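You operate a simulated robot arm through the tools that you are given. There is no shell and no other tool. Be economical: measure what you need, move in short steps, check, and stop when the job is done.

Carry out the task below with a simulated two-armed robot. There is one attempt and no reset: what you move stays moved.

## Task
Pick up the bottle marked "polish" from the top of the roll load with one hand, pass it to the other hand and put it on the top of the mending stand. Set down upright: bottle.
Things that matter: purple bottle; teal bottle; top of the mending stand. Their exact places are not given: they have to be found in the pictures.

Only the result counts: the job must be done as asked and must still hold three seconds after the hand-in. Knocking over, shifting, dropping, spilling or breaking anything else fails it.

## Robot
Two 7-joint arms with two-finger parallel grippers on one trunk, on a base that drives. Base frame: it is fixed to the floor where the robot stands at the start and does not move with it; the origin is under the middle of the robot, x ahead of it, y to its left, z up. Readings come in m, rad, newtons and seconds.
The left shoulder is at the start at [0.05, 0.168, 1.182], the right one opposite. With the tool pointing down near the work surface each hand reaches from about 0.2 to 0.66 m from the robot's upright axis, wherever it stands, measured 20 degrees to its own side. Places, roughly: top of the mending stand [3.4, 0.8, 0.7]. Payload 1.57 kg a hand.
Tool frame (each hand has its own): the origin (TCP) lies between the finger pads and is the grasp point; the fingertips stand 0.03 m ahead of it; z points along the fingers, y is the line along which they close. The gripper opens to 0.08 m. The fingers are 0.017 m wide and 0.012 m thick; the gripper's body (0.04 by 0.082 m) begins 0.08 m behind the TCP.
Orientation is that of the tool frame in the base frame, as a unit quaternion [w, x, y, z]. With the fingers straight down and closing along the base's y, the tool's x points along the base's -x, its y along +y and its z along -z.

## Interface
- The arms move only by the tool jog_arm. It takes "left_targets", "right_targets" or both (then of equal length, played together; a hand with none holds still); each is one flat list of numbers, 7 for each row, row after row: the shift along the tool's x, y, z in cm, then the turn, a rotation vector about the tool's x, y, z in rad, then the finger opening in cm, from 0 to 8. In form: [tx, ty, tz, wx, wy, wz, hand, tx, ty, tz, wx, wy, wz, hand, ...]. A call has 1 to 20 rows; each row shifts and turns the commanded pose from where the row before left it, along the tool's axes as they then stand. Rows are played at 5 a second. More than 0.05 m and 0.15 rad between two rows, or a gripper value outside its range, and nothing of the call is played. Where a pose cannot be reached the arm comes as near as it can. A force on the tool above 40 N (or 10 N above the force at the start of the call, whichever is more), or a blocked arm, ends the call early, and 0.2 s more pass. The fingers move at their own pace (about 0.045 m/s each) and stop on an object; they squeeze with about 24 N. The grip force told is the motor's: it shows also when the fingers shut on nothing. Time passes only in rows, and 0.2 s behind the last, so rows that do not move let the fingers close. It gives the time, the measured TCP pose, the force on the tool (base axes), the opening and the grip force at its end, in the units of the frame above (readings bear some noise), with the torque about the TCP (base axes, N m) and any sound that the robot's microphone picked up, and new pictures: "pictures" is both (left out), scene, wrist or none (wrist: the cameras of the hands that moved).
- Cameras (640 x 400 px; columns grow to the right, rows downward): "scene" is now at [0.1275, 0.0086, 1.3905]; the picture's right is [0.08, -1.00, 0.00], its down [-0.60, -0.05, -0.80] and it looks along [0.80, 0.07, -0.60] (base axes); focal length 248 px, centre (320, 200). "left" rides on the left gripper at [0.072, 0.006, -0.122] in its tool frame; the picture's right is [-0.09, 1.00, 0.00], its down [-0.84, -0.08, -0.54] and it looks along [-0.54, -0.05, 0.84] (tool axes); focal length 238 px, centre (320, 200). "right" rides on the right gripper at [0.072, -0.007, -0.122] in its tool frame; the picture's right is [0.09, 1.00, 0.00], its down [-0.84, 0.08, -0.54] and it looks along [-0.54, 0.05, 0.84] (tool axes); focal length 238 px, centre (320, 200).
- raise_lower(by): slides the trunk up (or, below 0, down) by that many m; the arms and the scene camera ride with it, the base frame stays. It gives what a move gives, with no picture.
- base_move(legs): drives the robot by 1 to 6 legs, each [ahead, left, turn to the left] in m, m and rad, along the robot's own axes; the way and the turn of a leg run together, so that a leg with both is an arc; at most 1.5 m and 3.142 rad a leg. The arms and the cameras ride along, it lands a little off, and it stops where it bumps. It gives what a move gives, and a new picture of the scene camera.
- turn_head(pan, tilt): turns the head with the scene camera to pan (to the left, within 1.396 rad either way) and tilt (down, from -0.506 to 1.204), counted from straight ahead of the robot. It gives what a move gives, and a new picture of the scene camera.
- probe_pixels(camera, pixels): for up to 12 pixels [column, row] of the newest picture of that camera ("zoom" is the newest enlarged one), the place [x, y, z] in the base frame of the surface seen there, good to about 0.002 m. No time passes.
- zoom(camera, box): a new picture of the part [left, top, right, bottom] of that camera's present view, enlarged. No time passes.
- sign_off(): hands the job in; it is judged then, once.

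Keep the steps short. Do not move on a guess: measure, check each grasp and each placing, and mend mistakes. In all there are 80 turns and 260 pictures (those below and enlarged ones count). Leave the grippers open and the arms clear of the work at the hand-in unless told otherwise, and finish with a single line.

The tools are called after ">>>" as a command line: name --argument value ..., lists and objects as JSON in quotes. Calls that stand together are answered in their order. jog_arm: Moves the arms, as the interface text tells. Its arguments: {"type":"object","properties":{"left_targets":{"type":"array","items":{"type":"number"}},"right_targets":{"type":"array","items":{"type":"number"}},"pictures":{"type":"string","enum":["both","scene","wrist","none"]}},"required":[]} The other tools are called the same way: raise_lower (by) slides the trunk up or down; base_move (legs) drives the base; turn_head (pan, tilt) turns the head that bears the scene camera; probe_pixels (camera, pixels) gives the place of the surface under pixels of a picture; zoom (camera, box) takes an enlarged picture of a part of a camera's view; sign_off () hands the job in.

At the start:

```text
t: 0.0
left_tcp_pos: [0.3677, 0.1856, 1.1808]
left_tcp_rot: [0.001, -0.001, 1.0, -0.001]
left_force: [-0.8, -0.1, -0.2]
left_moment: [0.01, 0.01, 0.01]
left_opening: 0.0801
left_grasp_force: 0.1
right_tcp_pos: [0.3937, -0.1207, 1.1299]
right_tcp_rot: [0.0, 0.0, 1.0, 0.0]
right_force: [-0.1, -0.1, -0.5]
right_moment: [-0.03, 0.04, -0.03]
right_opening: 0.0803
right_grasp_force: 0.1
trunk travel left (down, up): [-0.35, 0.093]
robot x, y, heading: [-0.0003, -0.0022, -0.0]
head pan, tilt: [0.082, 0.648]
```

scene: 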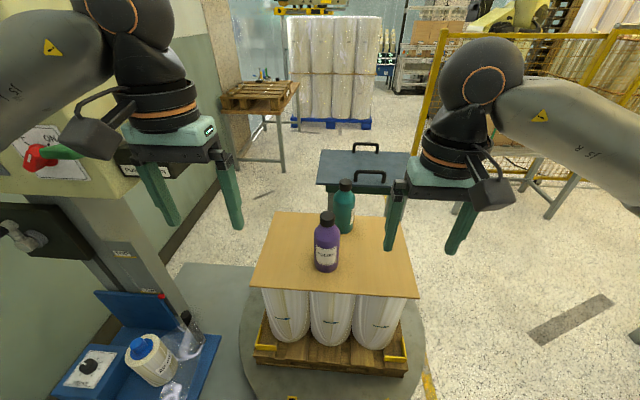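
right: 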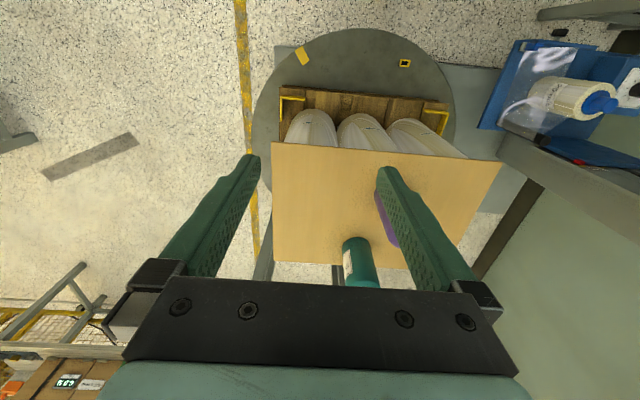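
left: 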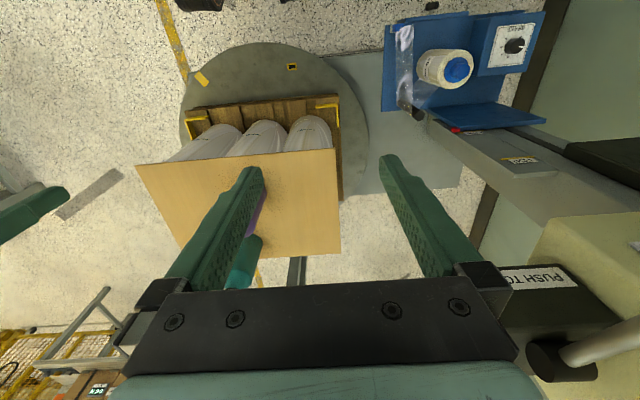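

I see a purple bottle at about (327,242) and a teal one at (344,207). I'll zoom to read the labels and probe their places.

>>> zoom --camera "scene" --box '[260, 160, 420, 300]'

>>> probe_pixels --camera "scene" --pixels '[[327, 216], [327, 240], [326, 270], [345, 183], [345, 205], [275, 216], [396, 216], [256, 288], [416, 296], [340, 175], [255, 95], [230, 105]]'

```text
2.86 times, centred on (340, 230) of scene
```

zoom: 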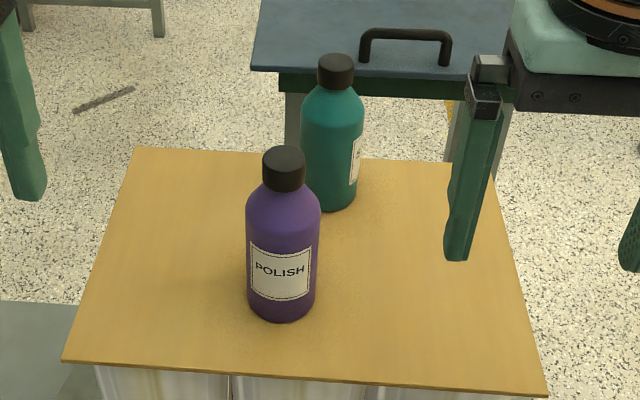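

```text
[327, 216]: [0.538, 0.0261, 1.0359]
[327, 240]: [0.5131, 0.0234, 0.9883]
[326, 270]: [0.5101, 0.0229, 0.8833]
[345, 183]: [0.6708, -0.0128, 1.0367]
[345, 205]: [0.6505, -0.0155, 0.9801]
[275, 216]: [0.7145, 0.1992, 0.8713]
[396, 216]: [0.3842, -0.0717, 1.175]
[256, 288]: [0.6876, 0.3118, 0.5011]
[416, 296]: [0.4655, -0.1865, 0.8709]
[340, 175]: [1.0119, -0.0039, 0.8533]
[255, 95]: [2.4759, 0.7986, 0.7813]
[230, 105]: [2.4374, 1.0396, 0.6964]
```

The purple bottle reads POLISH. I'll measure its width and the tabletop under it in the zoom, then look at the destination.

>>> probe_pixels --camera "zoom" --pixels '[[250, 240], [284, 240], [317, 240], [270, 158], [284, 150], [298, 158], [284, 185], [283, 330], [306, 120], [360, 120], [68, 360], [140, 150]]'

>>> zoom --camera "scene" --box '[200, 40, 328, 120]'

```text
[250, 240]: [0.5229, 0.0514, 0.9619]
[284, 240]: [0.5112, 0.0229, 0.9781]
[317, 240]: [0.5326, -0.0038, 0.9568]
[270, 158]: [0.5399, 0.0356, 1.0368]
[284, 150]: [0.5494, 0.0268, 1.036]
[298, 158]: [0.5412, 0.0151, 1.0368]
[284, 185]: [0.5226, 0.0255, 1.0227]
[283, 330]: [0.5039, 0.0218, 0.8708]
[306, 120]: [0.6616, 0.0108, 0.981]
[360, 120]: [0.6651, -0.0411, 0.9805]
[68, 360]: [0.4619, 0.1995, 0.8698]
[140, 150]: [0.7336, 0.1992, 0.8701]
```

```text
5.00 times, centred on (264, 80) of scene
```

zoom: 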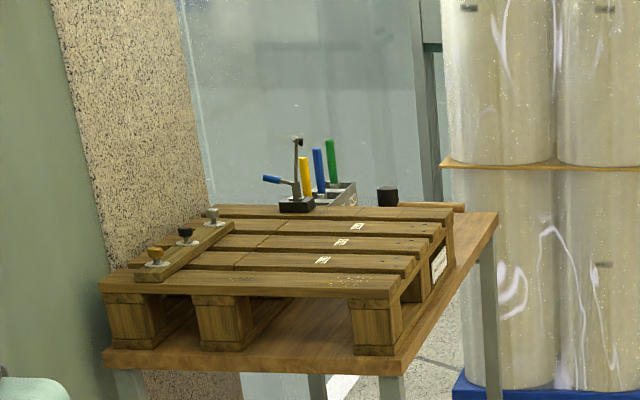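

>>> probe_pixels --camera "zoom" --pixels '[[240, 355], [390, 365], [495, 215], [110, 355], [460, 240], [430, 320], [250, 285], [330, 215], [388, 190], [435, 205], [300, 240], [350, 195]]'

>>> turn_head --pan 0.25 --tilt 0.3

```text
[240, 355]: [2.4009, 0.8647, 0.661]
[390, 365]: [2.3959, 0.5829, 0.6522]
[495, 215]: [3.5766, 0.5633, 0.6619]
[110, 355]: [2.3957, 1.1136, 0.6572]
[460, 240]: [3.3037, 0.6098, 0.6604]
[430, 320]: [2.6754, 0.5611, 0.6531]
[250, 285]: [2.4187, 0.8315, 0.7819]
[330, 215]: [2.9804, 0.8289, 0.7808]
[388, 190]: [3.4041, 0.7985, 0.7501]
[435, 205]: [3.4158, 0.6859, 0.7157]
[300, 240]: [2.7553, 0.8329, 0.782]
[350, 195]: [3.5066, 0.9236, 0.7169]
```

```text
t: 0.8
left_tcp_pos: [0.3676, 0.1839, 1.1817]
left_tcp_rot: [0.001, 0.0, 1.0, -0.001]
left_force: [-0.4, 0.3, 0.9]
left_moment: [0.01, -0.01, -0.01]
left_opening: 0.0798
left_grasp_force: 0.0
right_tcp_pos: [0.3927, -0.1212, 1.1303]
right_tcp_rot: [0.0, 0.0, 1.0, 0.0]
right_force: [0.2, -0.3, -0.6]
right_moment: [-0.03, 0.01, -0.01]
right_opening: 0.0798
right_grasp_force: 0.2
trunk travel left (down, up): [-0.35, 0.093]
robot x, y, heading: [0.0007, 0.0019, 0.001]
head pan, tilt: [0.25, 0.3]
```

scene: 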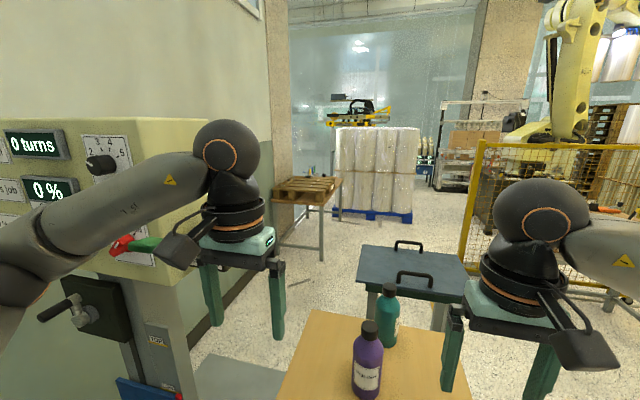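

The bottle is about 58 mm wide, centred near (0.54, 0.024), z 0.87 to 1.037. The plan has three parts:
- The right hand takes the body, pitched 30° below level and yawed slightly left.
- The left hand then takes the cap from above.
- The left hand does the placing.

First I'll turn the right hand in the air.

>>> jog_arm --right_targets '[0, 0, 0, 0, 0, -0.15, 8, 0, 0, 0, 0, 0, -0.15, 8, 0, 0, 0, 0, -0.15, 0, 8, 0, 0, 0, 0, -0.15, 0, 8, 0, 0, 0, 0, -0.15, 0, 8, 0, 0, 0, 0, -0.15, 0, 8, 0, 0, 0, 0, -0.15, 0, 8, 0, 0, 0, 0, -0.15, 0, 8, 0, 0, 0, 0, -0.147, 0, 8, 0, 0, 0, 0, 0, 0, 8]' --pictures "both"

```text
t: 3.0
left_tcp_pos: [0.3675, 0.1847, 1.1804]
left_tcp_rot: [0.001, 0.0, 1.0, 0.0]
left_force: [0.2, -1.0, -0.4]
left_moment: [0.01, 0.0, 0.02]
left_opening: 0.0801
left_grasp_force: 0.1
right_tcp_pos: [0.4208, -0.1106, 1.139]
right_tcp_rot: [0.495, -0.13, 0.856, 0.075]
right_force: [0.0, -0.3, 0.1]
right_moment: [0.0, 0.01, 0.02]
right_opening: 0.08
right_grasp_force: 0.0
right hand out of reach, approached as far as the arm can: row 8, 9
trunk travel left (down, up): [-0.35, 0.093]
robot x, y, heading: [0.0007, -0.0028, -0.003]
head pan, tilt: [0.25, 0.3]
```

scene: 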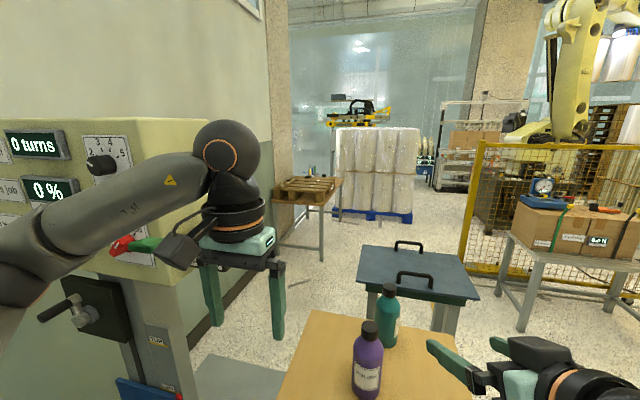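
right: 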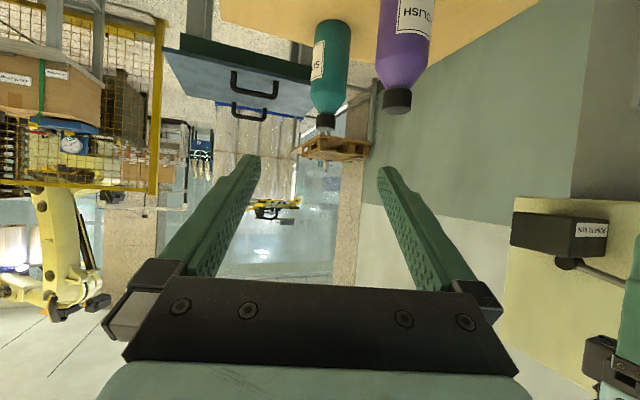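

The orientation is as wanted. Next is the pre-grasp, about 15 cm short of the bottle along the tool axis.

>>> jog_arm --right_targets '[1.93, 2.38, 2.66, 0, 0, 0, 8, 1.93, 2.38, 2.66, 0, 0, 0, 8, 1.93, 2.38, 2.66, 0, 0, 0, 8, 1.93, 2.38, 2.66, 0, 0, 0, 8, 0, 0, 0, 0, 0, 0, 8]' --pictures "both"

```text
t: 4.2
left_tcp_pos: [0.3672, 0.1846, 1.1822]
left_tcp_rot: [0.001, 0.0, 1.0, -0.001]
left_force: [0.0, 0.5, 0.1]
left_moment: [0.02, -0.02, 0.0]
left_opening: 0.08
left_grasp_force: 0.0
right_tcp_pos: [0.4447, -0.0022, 1.019]
right_tcp_rot: [0.494, -0.129, 0.856, 0.075]
right_force: [-1.0, -0.3, -0.3]
right_moment: [0.0, -0.02, -0.02]
right_opening: 0.0799
right_grasp_force: 0.1
trunk travel left (down, up): [-0.35, 0.093]
robot x, y, heading: [0.0002, 0.0021, 0.001]
head pan, tilt: [0.25, 0.3]
```

scene: 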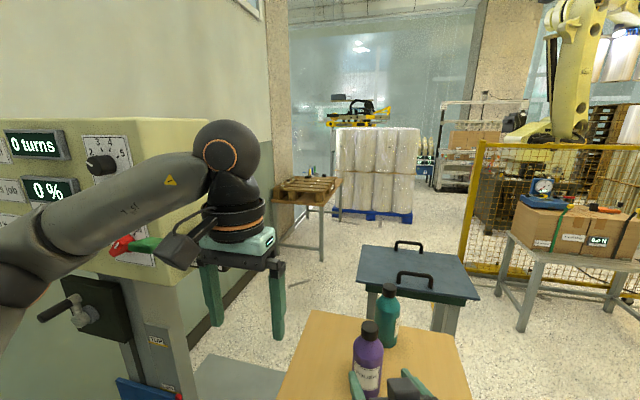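
right: 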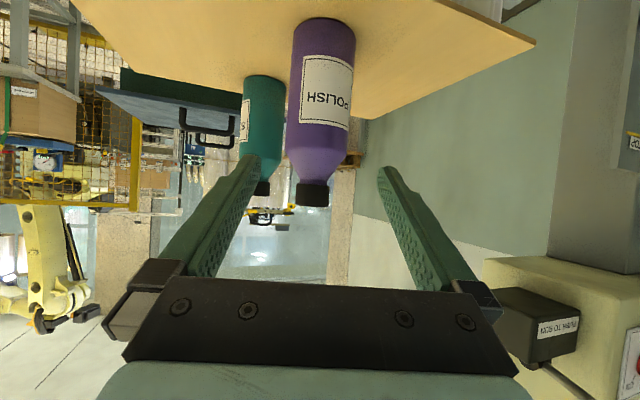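

Measured offset to the grasp: x +2.4, y −0.3, z +12.7 cm in the tool frame. I'll align first and advance halfway, then check.

>>> jog_arm --right_targets '[1.2, -0.15, 0, 0, 0, 0, 8, 1.2, -0.14, 0, 0, 0, 0, 8, 0, 0, 3, 0, 0, 0, 8, 0, 0, 3, 0, 0, 0, 8, 0, 0, 0, 0, 0, 0, 8]' --pictures "wrist"

```text
t: 5.4
left_tcp_pos: [0.3667, 0.1854, 1.1817]
left_tcp_rot: [0.001, 0.0, 1.0, 0.0]
left_force: [-0.1, -0.6, 0.1]
left_moment: [-0.02, 0.01, -0.01]
left_opening: 0.0801
left_grasp_force: 0.0
right_tcp_pos: [0.4838, 0.0046, 0.9673]
right_tcp_rot: [0.494, -0.129, 0.856, 0.075]
right_force: [-0.3, 0.3, 0.5]
right_moment: [-0.03, -0.01, 0.04]
right_opening: 0.0799
right_grasp_force: 0.0
trunk travel left (down, up): [-0.35, 0.093]
robot x, y, heading: [-0.0026, 0.0014, -0.002]
head pan, tilt: [0.25, 0.3]
```

right: 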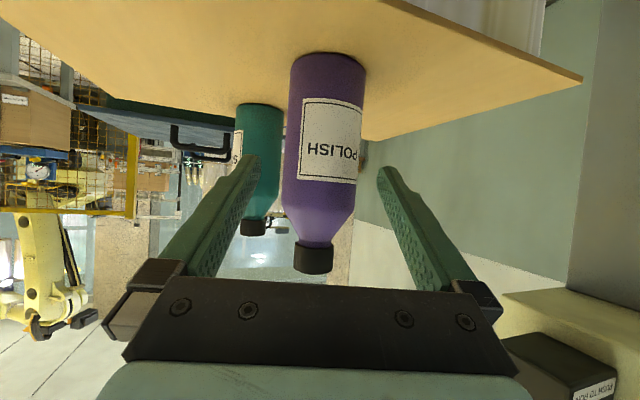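

It's well centred between the fingers. I'll advance the last 6.7 cm, then check before closing.

>>> jog_arm --right_targets '[0, 0.2, 3, 0, 0, 0, 8, 0, 0, 3.7, 0, 0, 0, 8, 0, 0, 0, 0, 0, 0, 8]' --pictures "wrist"

```text
t: 6.2
left_tcp_pos: [0.3679, 0.1849, 1.1812]
left_tcp_rot: [0.001, 0.0, 1.0, 0.0]
left_force: [1.0, -0.2, 0.2]
left_moment: [-0.03, 0.03, -0.03]
left_opening: 0.0801
left_grasp_force: 0.0
right_tcp_pos: [0.5374, 0.0254, 0.9318]
right_tcp_rot: [0.494, -0.129, 0.857, 0.075]
right_force: [-1.0, 0.1, -1.5]
right_moment: [0.0, 0.02, -0.03]
right_opening: 0.0804
right_grasp_force: 0.2
trunk travel left (down, up): [-0.35, 0.093]
robot x, y, heading: [-0.0011, 0.002, -0.003]
head pan, tilt: [0.25, 0.3]
```

right: 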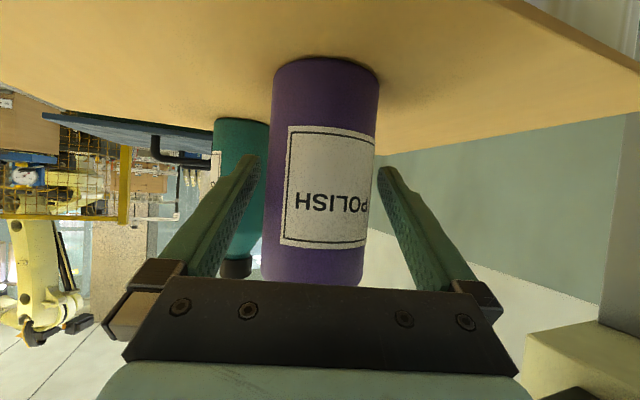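

The TCP is on the bottle axis to within 3 mm. Closing.

>>> jog_arm --right_targets '[0, 0, 0, 0, 0, 0, 5, 0, 0, 0, 0, 0, 0, 5, 0, 0, 0, 0, 0, 0, 5, 0, 0, 0, 0, 0, 0, 5]' --pictures "wrist"

```text
t: 7.2
left_tcp_pos: [0.3674, 0.1855, 1.1806]
left_tcp_rot: [0.0, 0.0, 1.0, 0.001]
left_force: [-0.2, -0.3, 0.8]
left_moment: [0.02, -0.02, -0.01]
left_opening: 0.0799
left_grasp_force: 0.1
right_tcp_pos: [0.5371, 0.024, 0.9339]
right_tcp_rot: [0.494, -0.13, 0.856, 0.075]
right_force: [1.3, -1.2, 0.1]
right_moment: [0.0, -0.11, -0.05]
right_opening: 0.0618
right_grasp_force: 24.4
trunk travel left (down, up): [-0.35, 0.093]
robot x, y, heading: [0.0015, 0.0016, -0.001]
head pan, tilt: [0.25, 0.3]
```

right: 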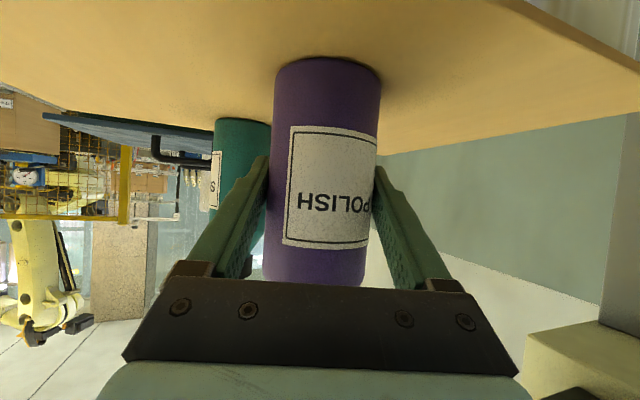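

It's gripped at 62 mm with 24 N. I'll lift 9 cm straight up.

>>> jog_arm --right_targets '[-2.6, 0, -1.5, 0, 0, 0, 5, -2.6, 0, -1.5, 0, 0, 0, 5, -2.6, 0, -1.5, 0, 0, 0, 5, 0, 0, 0, 0, 0, 0, 5]' --pictures "wrist"

>>> turn_head --pan 0.05 --tilt 0.6

```text
t: 8.2
left_tcp_pos: [0.3679, 0.1847, 1.1802]
left_tcp_rot: [0.0, 0.0, 1.0, -0.001]
left_force: [-0.6, -0.1, -0.3]
left_moment: [-0.01, 0.0, 0.01]
left_opening: 0.0801
left_grasp_force: 0.1
right_tcp_pos: [0.5386, 0.0241, 1.0253]
right_tcp_rot: [0.494, -0.129, 0.857, 0.074]
right_force: [-0.2, -0.2, -4.3]
right_moment: [-0.03, 0.0, 0.01]
right_opening: 0.0618
right_grasp_force: 24.4
trunk travel left (down, up): [-0.35, 0.093]
robot x, y, heading: [0.0015, -0.0026, 0.001]
head pan, tilt: [0.25, 0.3]
```

right: 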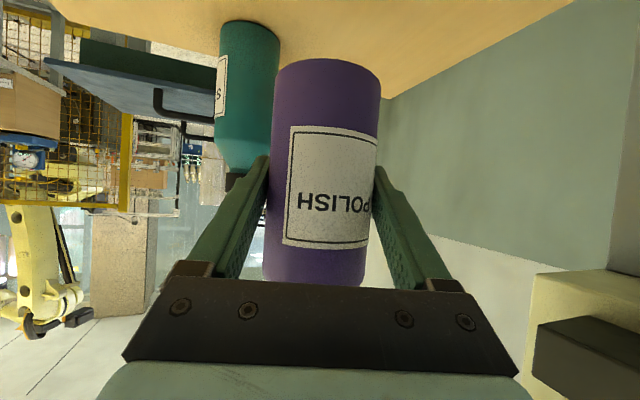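

```text
t: 9.0
left_tcp_pos: [0.3672, 0.1839, 1.1805]
left_tcp_rot: [0.0, 0.0, 1.0, -0.001]
left_force: [0.3, 0.8, -0.5]
left_moment: [0.0, -0.01, -0.02]
left_opening: 0.0802
left_grasp_force: 0.1
right_tcp_pos: [0.5388, 0.0243, 1.0249]
right_tcp_rot: [0.494, -0.129, 0.857, 0.074]
right_force: [0.4, 0.8, -4.1]
right_moment: [-0.02, 0.03, -0.05]
right_opening: 0.0616
right_grasp_force: 23.9
trunk travel left (down, up): [-0.35, 0.093]
robot x, y, heading: [0.0006, -0.0008, -0.003]
head pan, tilt: [0.051, 0.6]
```

scene: 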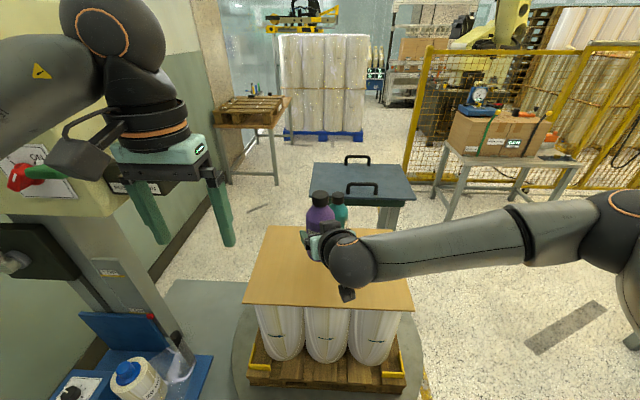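

The lift is good, with about a 4 N load and no slip. I'll measure where the cap is now and yaw the left hand 45° in place so its camera clears the right wrist.

>>> zoom --camera "scene" --box '[288, 180, 352, 220]'

>>> jog_arm --left_targets '[0, 0, -1, 0, 0, 0.131, 8, 0, 0, -1, 0, 0, 0.131, 8, 0, 0, -1, 0, 0, 0.131, 8, 0, 0, 0, 0, 0, 0.131, 8, 0, 0, 0, 0, 0, 0.131, 8, 0, 0, 0, 0, 0, 0.131, 8, 0, 0, 0, 0, 0, 0, 8]' --pictures "wrist"

```text
10.00 times, centred on (320, 200) of scene
```

zoom: 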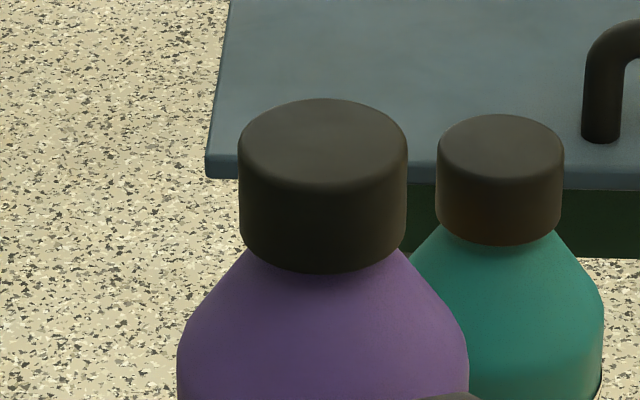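

```text
t: 10.6
left_tcp_pos: [0.3671, 0.1845, 1.2117]
left_tcp_rot: [0.001, 0.385, 0.923, 0.0]
left_force: [-0.3, 1.2, -0.7]
left_moment: [-0.01, 0.01, -0.04]
left_opening: 0.0799
left_grasp_force: 0.1
right_tcp_pos: [0.537, 0.0238, 1.0241]
right_tcp_rot: [0.493, -0.129, 0.857, 0.074]
right_force: [-0.4, -0.5, -3.8]
right_moment: [0.02, 0.03, 0.01]
right_opening: 0.0617
right_grasp_force: 23.9
trunk travel left (down, up): [-0.35, 0.093]
robot x, y, heading: [-0.0014, 0.0012, 0.001]
head pan, tilt: [0.051, 0.6]
```

left: 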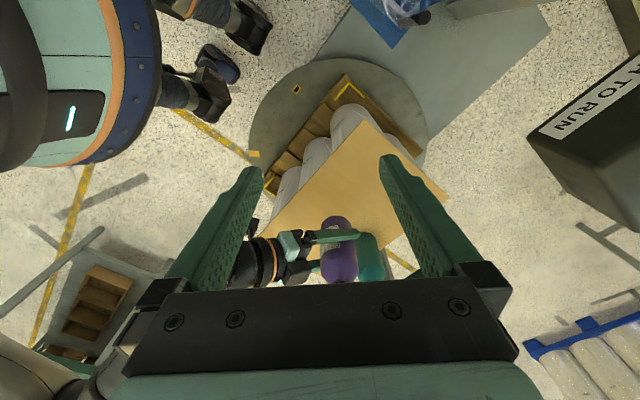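

>>> probe_pixels --camera "zoom" --pixels '[[322, 104], [322, 140], [250, 135], [397, 135], [322, 200], [242, 200], [404, 200], [322, 265], [322, 280], [322, 330], [190, 340], [455, 340]]'

```text
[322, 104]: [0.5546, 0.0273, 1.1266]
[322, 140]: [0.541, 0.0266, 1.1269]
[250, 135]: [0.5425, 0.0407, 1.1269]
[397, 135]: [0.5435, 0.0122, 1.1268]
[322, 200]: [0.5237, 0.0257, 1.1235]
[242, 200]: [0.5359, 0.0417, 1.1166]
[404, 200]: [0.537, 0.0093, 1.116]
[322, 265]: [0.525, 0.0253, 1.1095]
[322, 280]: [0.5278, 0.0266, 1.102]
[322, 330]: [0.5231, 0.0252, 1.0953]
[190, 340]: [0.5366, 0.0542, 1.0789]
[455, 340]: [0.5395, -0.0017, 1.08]
```

The cap spans z 1.106–1.127, is 33 mm across, centre (0.541, 0.026). I'll move the left hand over it, staying high.

>>> jog_arm --left_targets '[-4.7, 0.24, 0, 0, 0, 0, 8, -4.7, 0.24, 0, 0, 0, 0, 8, -4.7, 0.24, 0, 0, 0, 0, 8, -4.7, 0.24, 0, 0, 0, 0, 8, -4.7, 0.24, 0, 0, 0, 0, 8, 0, 0, 0, 0, 0, 0, 8]' --pictures "both"

```text
t: 12.0
left_tcp_pos: [0.4992, 0.0353, 1.1982]
left_tcp_rot: [0.001, 0.381, 0.924, 0.0]
left_force: [0.1, 1.0, 0.9]
left_moment: [0.0, -0.01, 0.03]
left_opening: 0.0801
left_grasp_force: 0.0
left hand out of reach, approached as far as the arm can: row 4, 5
right_tcp_pos: [0.5386, 0.0254, 1.0246]
right_tcp_rot: [0.494, -0.129, 0.857, 0.074]
right_force: [-0.2, 0.2, -3.9]
right_moment: [-0.04, 0.01, 0.02]
right_opening: 0.0615
right_grasp_force: 23.7
trunk travel left (down, up): [-0.35, 0.093]
robot x, y, heading: [0.0041, -0.0017, -0.002]
head pan, tilt: [0.051, 0.6]
```

scene: 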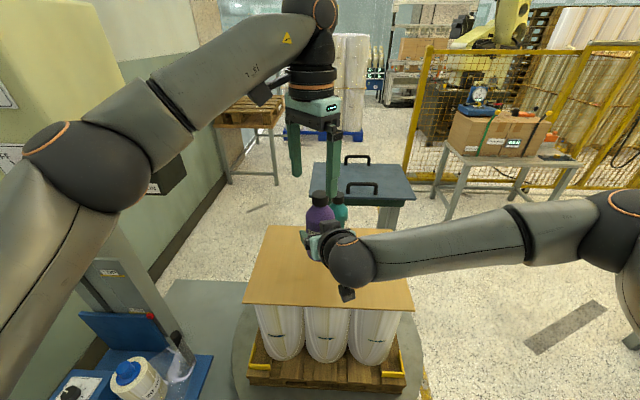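
left: 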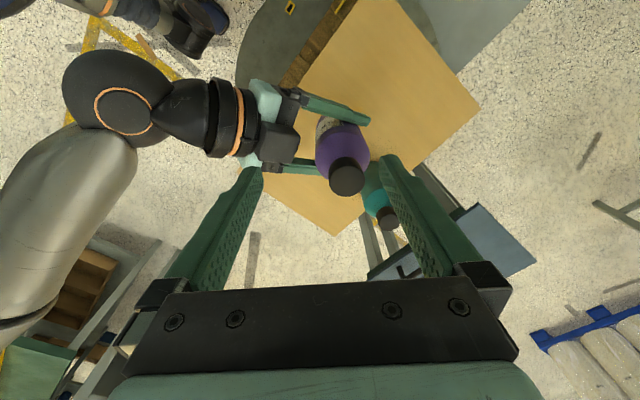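

The left arm is at its reach limit there. I'll bring the bottle about 9 cm back and 3 cm to the left with the right hand, and move the left hand to stay above it.

>>> jog_arm --right_targets '[1.25, 1.83, -2.17, 0, 0, 0, 5, 1.25, 1.83, -2.17, 0, 0, 0, 5, 1.25, 1.83, -2.17, 0, 0, 0, 5, 0, 0, 0, 0, 0, 0, 5]' --left_targets '[2.8, -1.41, 0, 0, 0, 0, 8, 2.8, -1.41, 0, 0, 0, 0, 8, 2.8, -1.41, 0, 0, 0, 0, 8, 0, 0, 0, 0, 0, 0, 8]' --pictures "both"

```text
t: 13.0
left_tcp_pos: [0.4092, 0.0649, 1.1986]
left_tcp_rot: [0.0, 0.383, 0.924, 0.0]
left_force: [-0.4, 1.4, 0.3]
left_moment: [0.02, 0.05, -0.02]
left_opening: 0.0798
left_grasp_force: 0.1
right_tcp_pos: [0.4495, 0.0544, 1.0247]
right_tcp_rot: [0.493, -0.13, 0.857, 0.075]
right_force: [-0.3, 0.7, -3.9]
right_moment: [-0.01, 0.01, -0.04]
right_opening: 0.0617
right_grasp_force: 24.4
trunk travel left (down, up): [-0.35, 0.093]
robot x, y, heading: [0.0013, 0.0017, -0.001]
head pan, tilt: [0.051, 0.6]
```

scene: 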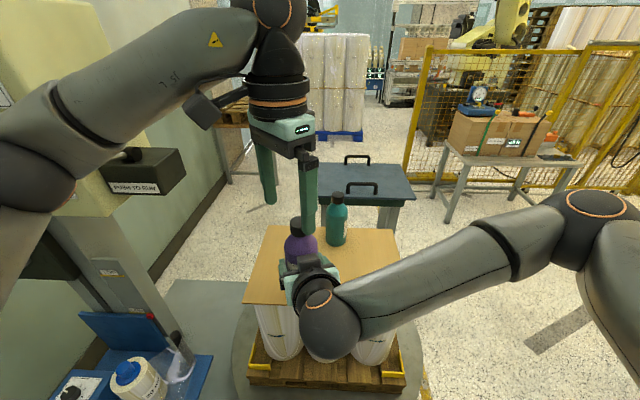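
right: 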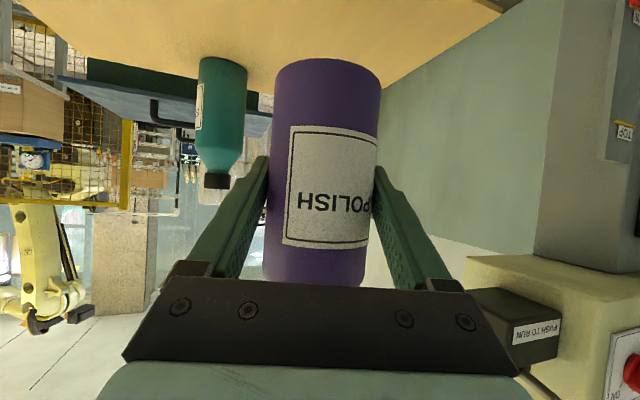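
left: 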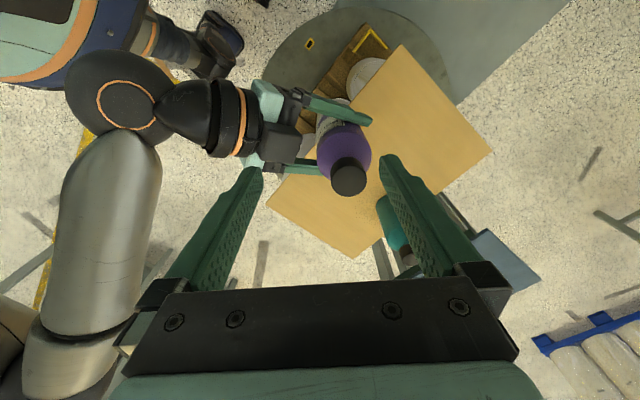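

>>> jog_arm --left_targets '[-3.6, 2.37, 0, 0, 0, 0, 8, 0, 0, 0, 0, 0, 0, 8]' --pictures "both"

>>> zoom --camera "scene" --box '[240, 140, 400, 240]'

```text
t: 13.6
left_tcp_pos: [0.4525, 0.0566, 1.1998]
left_tcp_rot: [0.001, 0.383, 0.924, 0.0]
left_force: [-0.1, 0.2, 0.7]
left_moment: [-0.04, 0.01, 0.0]
left_opening: 0.0802
left_grasp_force: 0.1
right_tcp_pos: [0.4486, 0.0551, 1.0257]
right_tcp_rot: [0.494, -0.13, 0.856, 0.075]
right_force: [-0.4, -0.7, -4.5]
right_moment: [0.01, 0.02, -0.01]
right_opening: 0.0617
right_grasp_force: 24.3
trunk travel left (down, up): [-0.35, 0.093]
robot x, y, heading: [-0.0004, -0.0009, -0.001]
head pan, tilt: [0.051, 0.6]
```

scene: 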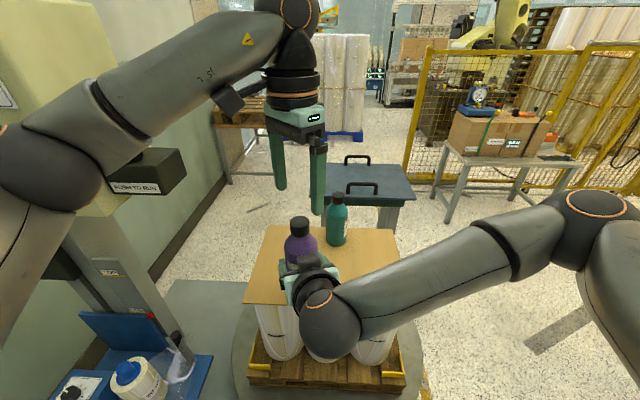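
left: 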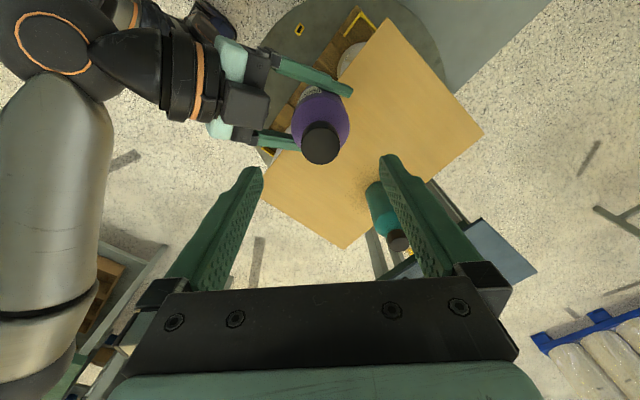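

```text
4.00 times, centred on (320, 190) of scene
```

zoom: 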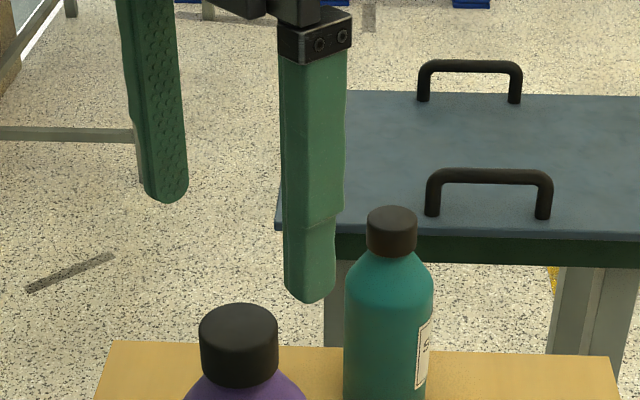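

>>> probe_pixels --camera "zoom" --pixels '[[239, 310], [239, 322], [204, 320], [274, 320], [239, 370], [239, 395]]'

>>> probe_pixels --camera "left" --pixels '[[322, 135], [306, 140], [338, 140], [322, 155]]'

```text
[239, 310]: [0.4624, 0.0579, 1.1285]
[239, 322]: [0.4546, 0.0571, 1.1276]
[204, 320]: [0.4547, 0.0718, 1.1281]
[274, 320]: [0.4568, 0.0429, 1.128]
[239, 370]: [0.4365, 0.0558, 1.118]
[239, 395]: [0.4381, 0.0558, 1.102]
```

```text
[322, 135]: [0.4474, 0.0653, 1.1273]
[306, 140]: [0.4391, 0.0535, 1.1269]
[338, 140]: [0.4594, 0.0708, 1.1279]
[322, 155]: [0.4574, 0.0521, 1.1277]
```

The cap centre is at (0.453, 0.057), directly below the left TCP. I'll descend 7.2 cm.

>>> jog_arm --left_targets '[0, 0, 2.5, 0, 0, 0, 8, 0, 0, 2.5, 0, 0, 0, 8, 0, 0, 2.2, 0, 0, 0, 8, 0, 0, 0, 0, 0, 0, 8]' --pictures "both"

```text
t: 14.6
left_tcp_pos: [0.4519, 0.0548, 1.1269]
left_tcp_rot: [0.001, 0.383, 0.924, 0.001]
left_force: [-0.2, 0.3, 0.3]
left_moment: [-0.03, 0.01, 0.03]
left_opening: 0.0802
left_grasp_force: 0.1
right_tcp_pos: [0.4503, 0.054, 1.0246]
right_tcp_rot: [0.494, -0.129, 0.856, 0.075]
right_force: [-0.5, -0.2, -4.6]
right_moment: [0.0, 0.02, 0.0]
right_opening: 0.0617
right_grasp_force: 24.5
trunk travel left (down, up): [-0.35, 0.093]
robot x, y, heading: [-0.0019, -0.0005, 0.004]
head pan, tilt: [0.051, 0.6]
```

scene: 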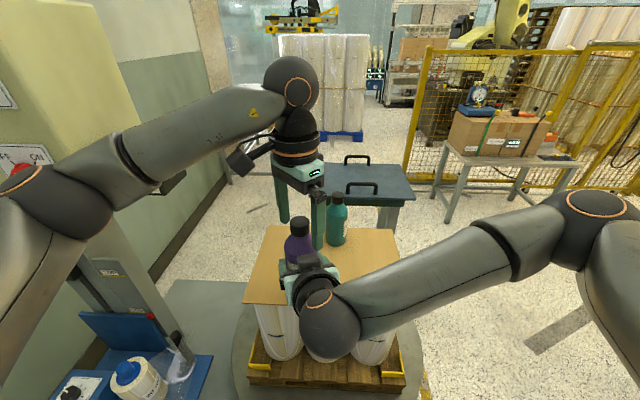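
left: 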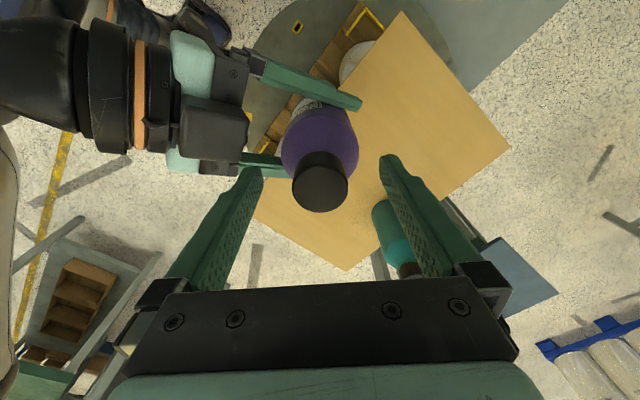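

The cap is centred between the left fingers at (320,182). Closing the left hand.

>>> jog_arm --left_targets '[0, 0, 0, 0, 0, 0, 2, 0, 0, 0, 0, 0, 0, 2, 0, 0, 0, 0, 0, 0, 2, 0, 0, 0, 0, 0, 0, 2, 0, 0, 0, 0, 0, 0, 2]' --pictures "wrist"

```text
t: 15.8
left_tcp_pos: [0.4507, 0.055, 1.1255]
left_tcp_rot: [0.001, 0.382, 0.924, 0.0]
left_force: [1.1, 0.1, 1.5]
left_moment: [-0.03, 0.04, 0.0]
left_opening: 0.0334
left_grasp_force: 23.7
right_tcp_pos: [0.4502, 0.0539, 1.0253]
right_tcp_rot: [0.495, -0.129, 0.856, 0.075]
right_force: [-1.6, -0.8, -3.8]
right_moment: [0.02, 0.0, 0.02]
right_opening: 0.0617
right_grasp_force: 23.5
trunk travel left (down, up): [-0.35, 0.093]
robot x, y, heading: [-0.003, 0.0015, -0.003]
head pan, tilt: [0.051, 0.6]
```

left: 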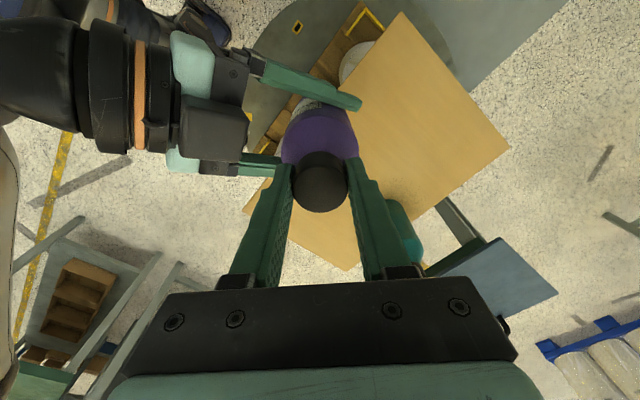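

The left hand holds the cap at 33 mm with 24 N. Opening the right hand and checking that the left carries the load.

>>> jog_arm --right_targets '[0, 0, 0, 0, 0, 0, 8, 0, 0, 0, 0, 0, 0, 8, 0, 0, 0, 0, 0, 0, 8]' --pictures "wrist"

```text
t: 16.6
left_tcp_pos: [0.452, 0.0557, 1.1263]
left_tcp_rot: [0.001, 0.384, 0.924, -0.001]
left_force: [0.1, 0.1, -0.7]
left_moment: [-0.01, 0.01, -0.01]
left_opening: 0.0336
left_grasp_force: 24.1
right_tcp_pos: [0.4498, 0.0551, 1.0246]
right_tcp_rot: [0.494, -0.129, 0.857, 0.074]
right_force: [-0.1, -0.6, 0.2]
right_moment: [-0.03, 0.06, -0.02]
right_opening: 0.0801
right_grasp_force: 0.1
trunk travel left (down, up): [-0.35, 0.093]
robot x, y, heading: [-0.0002, 0.0008, -0.002]
head pan, tilt: [0.051, 0.6]
```

right: 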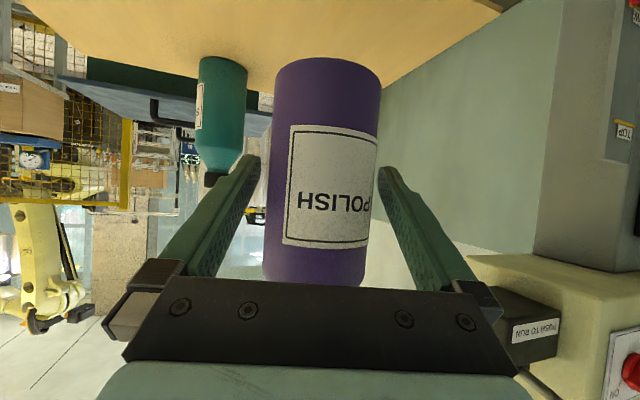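

The bottle stays hanging in the left hand. Backing the right hand straight out along its fingers.

>>> jog_arm --right_targets '[0, 0, -2.5, 0, 0, 0, 8, 0, 0, -2.5, 0, 0, 0, 8, 0, 0, -2.5, 0, 0, 0, 8, 0, 0, -1, 0, 0, 0, 8, 0, 0, 0, 0, 0, 0, 8]' --pictures "both"

```text
t: 17.8
left_tcp_pos: [0.452, 0.0547, 1.1271]
left_tcp_rot: [0.001, 0.382, 0.924, 0.0]
left_force: [-0.1, -0.3, -0.9]
left_moment: [0.0, -0.01, 0.0]
left_opening: 0.0336
left_grasp_force: 24.1
right_tcp_pos: [0.38, 0.0329, 1.068]
right_tcp_rot: [0.494, -0.129, 0.857, 0.075]
right_force: [-0.1, -0.5, 0.8]
right_moment: [0.03, -0.04, -0.04]
right_opening: 0.0799
right_grasp_force: 0.1
trunk travel left (down, up): [-0.35, 0.093]
robot x, y, heading: [-0.002, 0.001, 0.001]
head pan, tilt: [0.051, 0.6]
```

scene: 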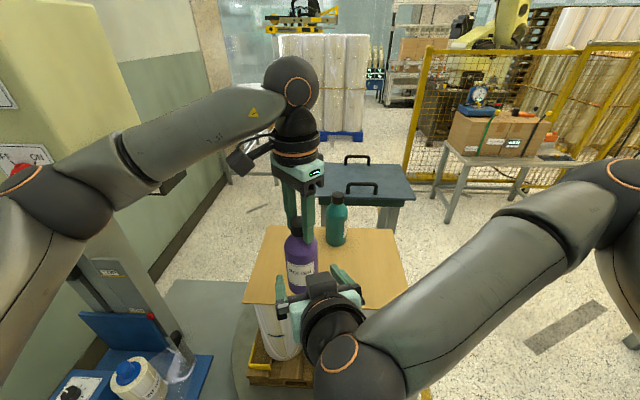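
right: 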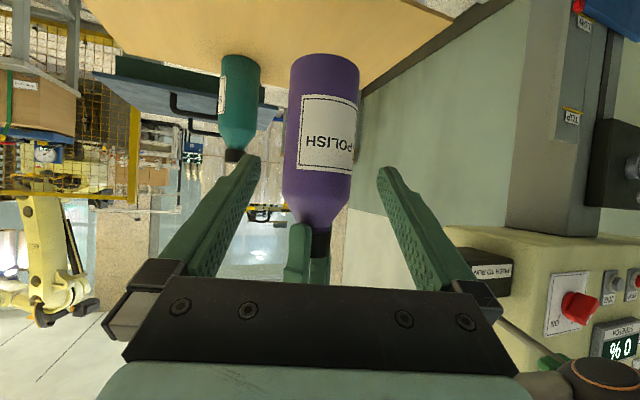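

The bottle hangs from the left hand. I'll move the right hand off to the right and turn it back to pointing down.

>>> jog_arm --right_targets '[0, -4, 0, 0, 0, 0, 8, 0, -4, 0, 0, 0, 0, 8, 0, -4, 0, 0, 0, 0, 8, 0, -4, 0, 0, 0, 0, 8, 0, 0, 0, 0, 0.15, 0, 8, 0, 0, 0, 0, 0.15, 0, 8, 0, 0, 0, 0, 0.15, 0, 8, 0, 0, 0, 0, 0.15, 0, 8, 0, 0, 0, 0, 0.15, 0, 8, 0, 0, 0, 0, 0.15, 0, 8, 0, 0, 0, 0, 0.147, 0, 8, 0, 0, 0, 0, 0, 0.15, 8, 0, 0, 0, 0, 0, 0.15, 8, 0, 0, 0, 0, 0, 0, 8]' --pictures "scene"

```text
t: 20.8
left_tcp_pos: [0.4524, 0.0556, 1.1262]
left_tcp_rot: [0.001, 0.383, 0.924, 0.0]
left_force: [0.0, 0.2, 0.6]
left_moment: [-0.01, -0.02, 0.01]
left_opening: 0.0332
left_grasp_force: 23.8
right_tcp_pos: [0.4302, -0.1191, 1.0676]
right_tcp_rot: [0.0, 0.0, 1.0, 0.0]
right_force: [-0.5, -0.5, 0.5]
right_moment: [-0.02, 0.01, 0.0]
right_opening: 0.08
right_grasp_force: 0.0
right hand out of reach, approached as far as the arm can: row 3
trunk travel left (down, up): [-0.35, 0.093]
robot x, y, heading: [0.0025, 0.001, 0.002]
head pan, tilt: [0.051, 0.6]
```

scene: 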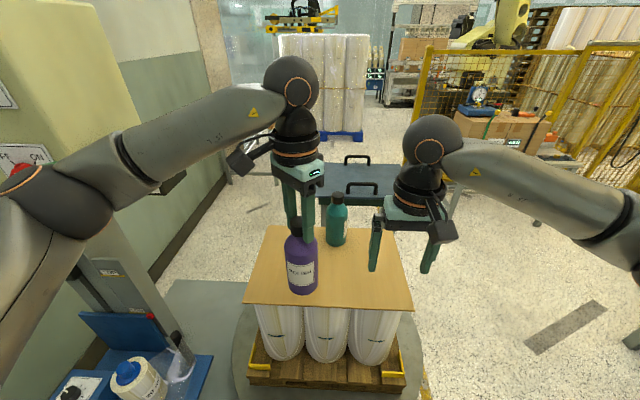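

The left force reads about zero, so I'll check that the bottle really hangs.

>>> zoom --camera "scene" --box '[240, 180, 400, 310]'

>>> probe_pixels --camera "scene" --pixels '[[302, 289], [302, 297], [301, 240], [290, 270], [316, 270]]'

```text
3.08 times, centred on (320, 245) of scene
```

zoom: 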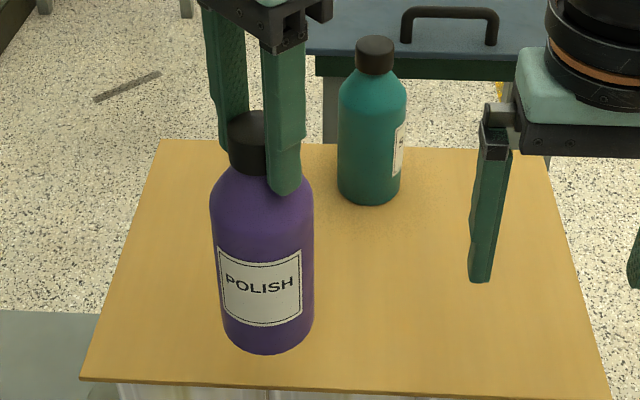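

```text
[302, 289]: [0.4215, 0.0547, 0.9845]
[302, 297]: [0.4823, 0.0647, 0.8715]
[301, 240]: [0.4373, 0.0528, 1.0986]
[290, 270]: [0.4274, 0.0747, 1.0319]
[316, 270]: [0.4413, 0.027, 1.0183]
```

It's hanging free, with its bottom about 9 cm above the sheet. I'll raise and draw in the left hand for driving, then look around for a path.

>>> jog_arm --left_targets '[1.5, -1.5, -3, 0, 0, 0, 2, 1.5, -1.5, -3, 0, 0, 0, 2, 1.5, -1.5, -3, 0, 0, 0, 2, 0, 0, 0, 0, 0, 0, 2]' --right_targets '[1.5, 0, -2, 0, 0, 0, 8, 1.5, 0, -2, 0, 0, 0, 8, 1.5, 0, -2, 0, 0, 0, 8, 0, 0, 0, 0, 0, 0, 8]' --pictures "none"

>>> turn_head --pan -0.6 --tilt 0.6

>>> zoom --camera "scene" --box '[0, 0, 640, 400]'

>>> turn_head --pan -1.35 --tilt 0.7

```text
t: 21.8
left_tcp_pos: [0.3882, 0.0549, 1.2159]
left_tcp_rot: [0.001, 0.383, 0.924, 0.0]
left_force: [-0.4, -0.4, -3.7]
left_moment: [-0.04, 0.0, 0.01]
left_opening: 0.0335
left_grasp_force: 23.2
right_tcp_pos: [0.3862, -0.1186, 1.1269]
right_tcp_rot: [0.0, -0.001, 1.0, 0.0]
right_force: [0.2, 0.1, 0.6]
right_moment: [-0.01, 0.02, 0.01]
right_opening: 0.0799
right_grasp_force: 0.1
trunk travel left (down, up): [-0.35, 0.093]
robot x, y, heading: [0.0016, -0.0021, -0.001]
head pan, tilt: [0.051, 0.6]
```

```text
t: 22.9
left_tcp_pos: [0.3878, 0.0566, 1.2157]
left_tcp_rot: [0.001, 0.383, 0.924, 0.0]
left_force: [0.5, 0.1, -4.4]
left_moment: [-0.01, 0.0, -0.04]
left_opening: 0.0335
left_grasp_force: 23.9
right_tcp_pos: [0.3858, -0.119, 1.1276]
right_tcp_rot: [0.0, 0.0, 1.0, 0.0]
right_force: [0.0, 0.5, -0.5]
right_moment: [0.0, 0.02, -0.01]
right_opening: 0.08
right_grasp_force: 0.1
trunk travel left (down, up): [-0.35, 0.093]
robot x, y, heading: [-0.0029, -0.0003, 0.002]
head pan, tilt: [-0.6, 0.6]
```

scene: 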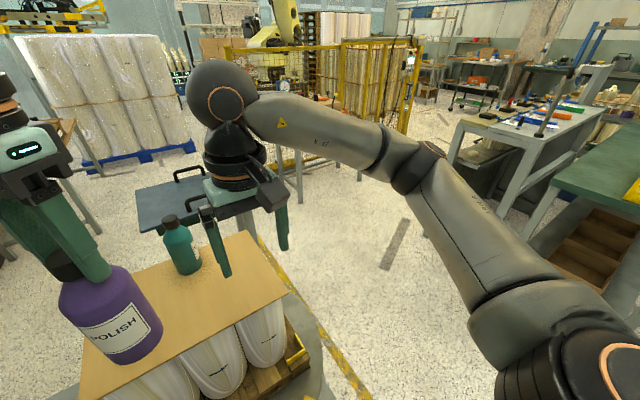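

```text
1.00 times, centred on (320, 200) of scene (not enlarged: the box is as wide or as high as the picture)
```

zoom: 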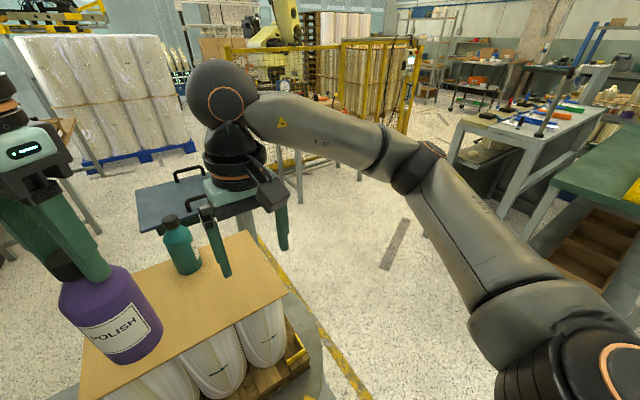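

```text
t: 24.0
left_tcp_pos: [0.3888, 0.0558, 1.2165]
left_tcp_rot: [0.001, 0.383, 0.924, 0.0]
left_force: [-0.1, -0.5, -3.8]
left_moment: [-0.01, -0.02, 0.02]
left_opening: 0.0335
left_grasp_force: 24.4
right_tcp_pos: [0.3848, -0.1175, 1.127]
right_tcp_rot: [0.0, 0.001, 1.0, 0.0]
right_force: [-0.4, 0.0, -0.4]
right_moment: [0.01, -0.03, -0.03]
right_opening: 0.08
right_grasp_force: 0.1
trunk travel left (down, up): [-0.35, 0.093]
robot x, y, heading: [-0.0023, -0.0045, 0.0]
head pan, tilt: [-1.349, 0.7]
```

scene: 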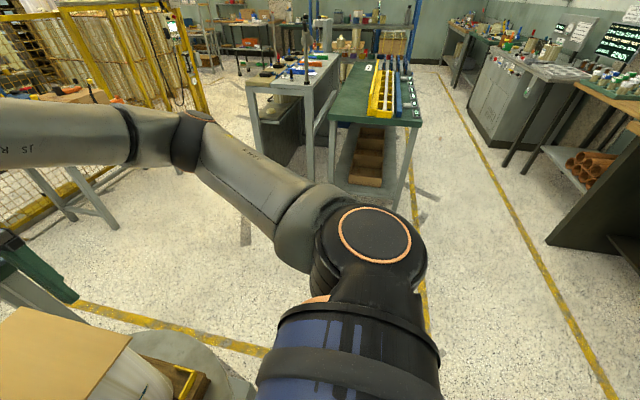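

The load now reads −4 N, so the bottle is well held. The right side is open, so I'll probe obstacles there: the bench legs, the fence and the turntable.

>>> probe_pixels --camera "scene" --pixels '[[300, 182], [332, 160], [400, 205], [115, 228], [60, 215], [15, 235], [200, 110], [240, 360], [245, 230], [30, 255], [180, 100], [120, 190]]'

>>> turn_head --pan -0.45 --tilt 0.45

```text
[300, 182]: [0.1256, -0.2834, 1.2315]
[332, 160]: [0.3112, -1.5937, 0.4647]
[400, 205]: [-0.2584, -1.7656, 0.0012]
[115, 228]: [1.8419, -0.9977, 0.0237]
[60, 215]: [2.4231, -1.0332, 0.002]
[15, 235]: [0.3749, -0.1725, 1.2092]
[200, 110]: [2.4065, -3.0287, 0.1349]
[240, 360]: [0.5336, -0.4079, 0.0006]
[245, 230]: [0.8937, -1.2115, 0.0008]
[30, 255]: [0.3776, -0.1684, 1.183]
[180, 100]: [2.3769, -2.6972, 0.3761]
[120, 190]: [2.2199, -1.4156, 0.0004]
```

```text
t: 25.2
left_tcp_pos: [0.3877, 0.0555, 1.2168]
left_tcp_rot: [0.0, 0.383, 0.924, 0.0]
left_force: [-0.3, 0.0, -5.0]
left_moment: [0.01, -0.02, 0.02]
left_opening: 0.0337
left_grasp_force: 24.2
right_tcp_pos: [0.3858, -0.1178, 1.1273]
right_tcp_rot: [0.001, 0.0, 1.0, 0.0]
right_force: [-0.6, -0.2, -0.7]
right_moment: [0.03, 0.01, -0.01]
right_opening: 0.0798
right_grasp_force: 0.1
trunk travel left (down, up): [-0.35, 0.093]
robot x, y, heading: [0.0008, -0.0005, 0.0]
head pan, tilt: [-0.45, 0.45]
```

scene: 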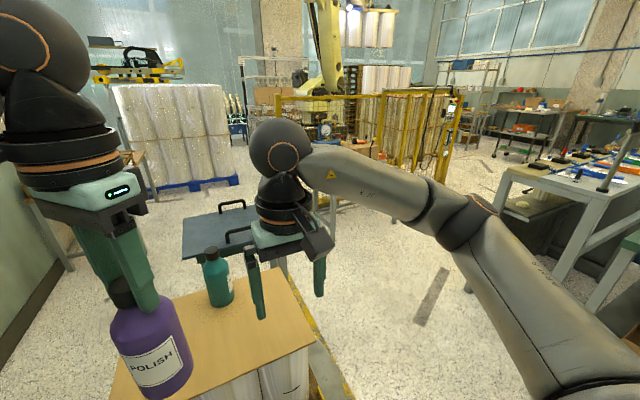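

>>> probe_pixels --camera "scene" --pixels '[[185, 257], [250, 205], [185, 220], [300, 255], [332, 208], [160, 185], [235, 185], [68, 268], [155, 200], [283, 180], [330, 232], [285, 265]]'

>>> turn_head --pan -0.15 --tilt 0.4

```text
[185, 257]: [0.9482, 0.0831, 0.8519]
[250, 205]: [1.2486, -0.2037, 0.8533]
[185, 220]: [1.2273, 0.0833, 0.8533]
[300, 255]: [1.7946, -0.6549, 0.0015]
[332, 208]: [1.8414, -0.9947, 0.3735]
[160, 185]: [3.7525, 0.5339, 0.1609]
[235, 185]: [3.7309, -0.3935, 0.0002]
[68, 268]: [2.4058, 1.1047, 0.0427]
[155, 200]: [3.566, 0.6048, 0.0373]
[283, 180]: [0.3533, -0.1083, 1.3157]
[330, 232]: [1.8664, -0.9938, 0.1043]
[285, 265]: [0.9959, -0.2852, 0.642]
```

```text
t: 26.0
left_tcp_pos: [0.3877, 0.0566, 1.2161]
left_tcp_rot: [0.0, 0.382, 0.924, 0.0]
left_force: [0.1, 0.4, -3.7]
left_moment: [0.01, -0.02, -0.01]
left_opening: 0.0337
left_grasp_force: 23.8
right_tcp_pos: [0.3849, -0.1187, 1.1275]
right_tcp_rot: [0.0, 0.0, 1.0, 0.0]
right_force: [-0.3, 0.0, 0.5]
right_moment: [-0.01, -0.01, 0.0]
right_opening: 0.0799
right_grasp_force: 0.1
trunk travel left (down, up): [-0.35, 0.093]
robot x, y, heading: [0.001, 0.0023, -0.005]
head pan, tilt: [-0.15, 0.4]
```

scene: 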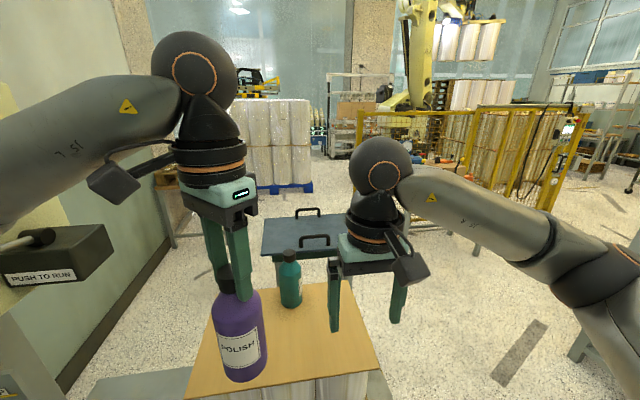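

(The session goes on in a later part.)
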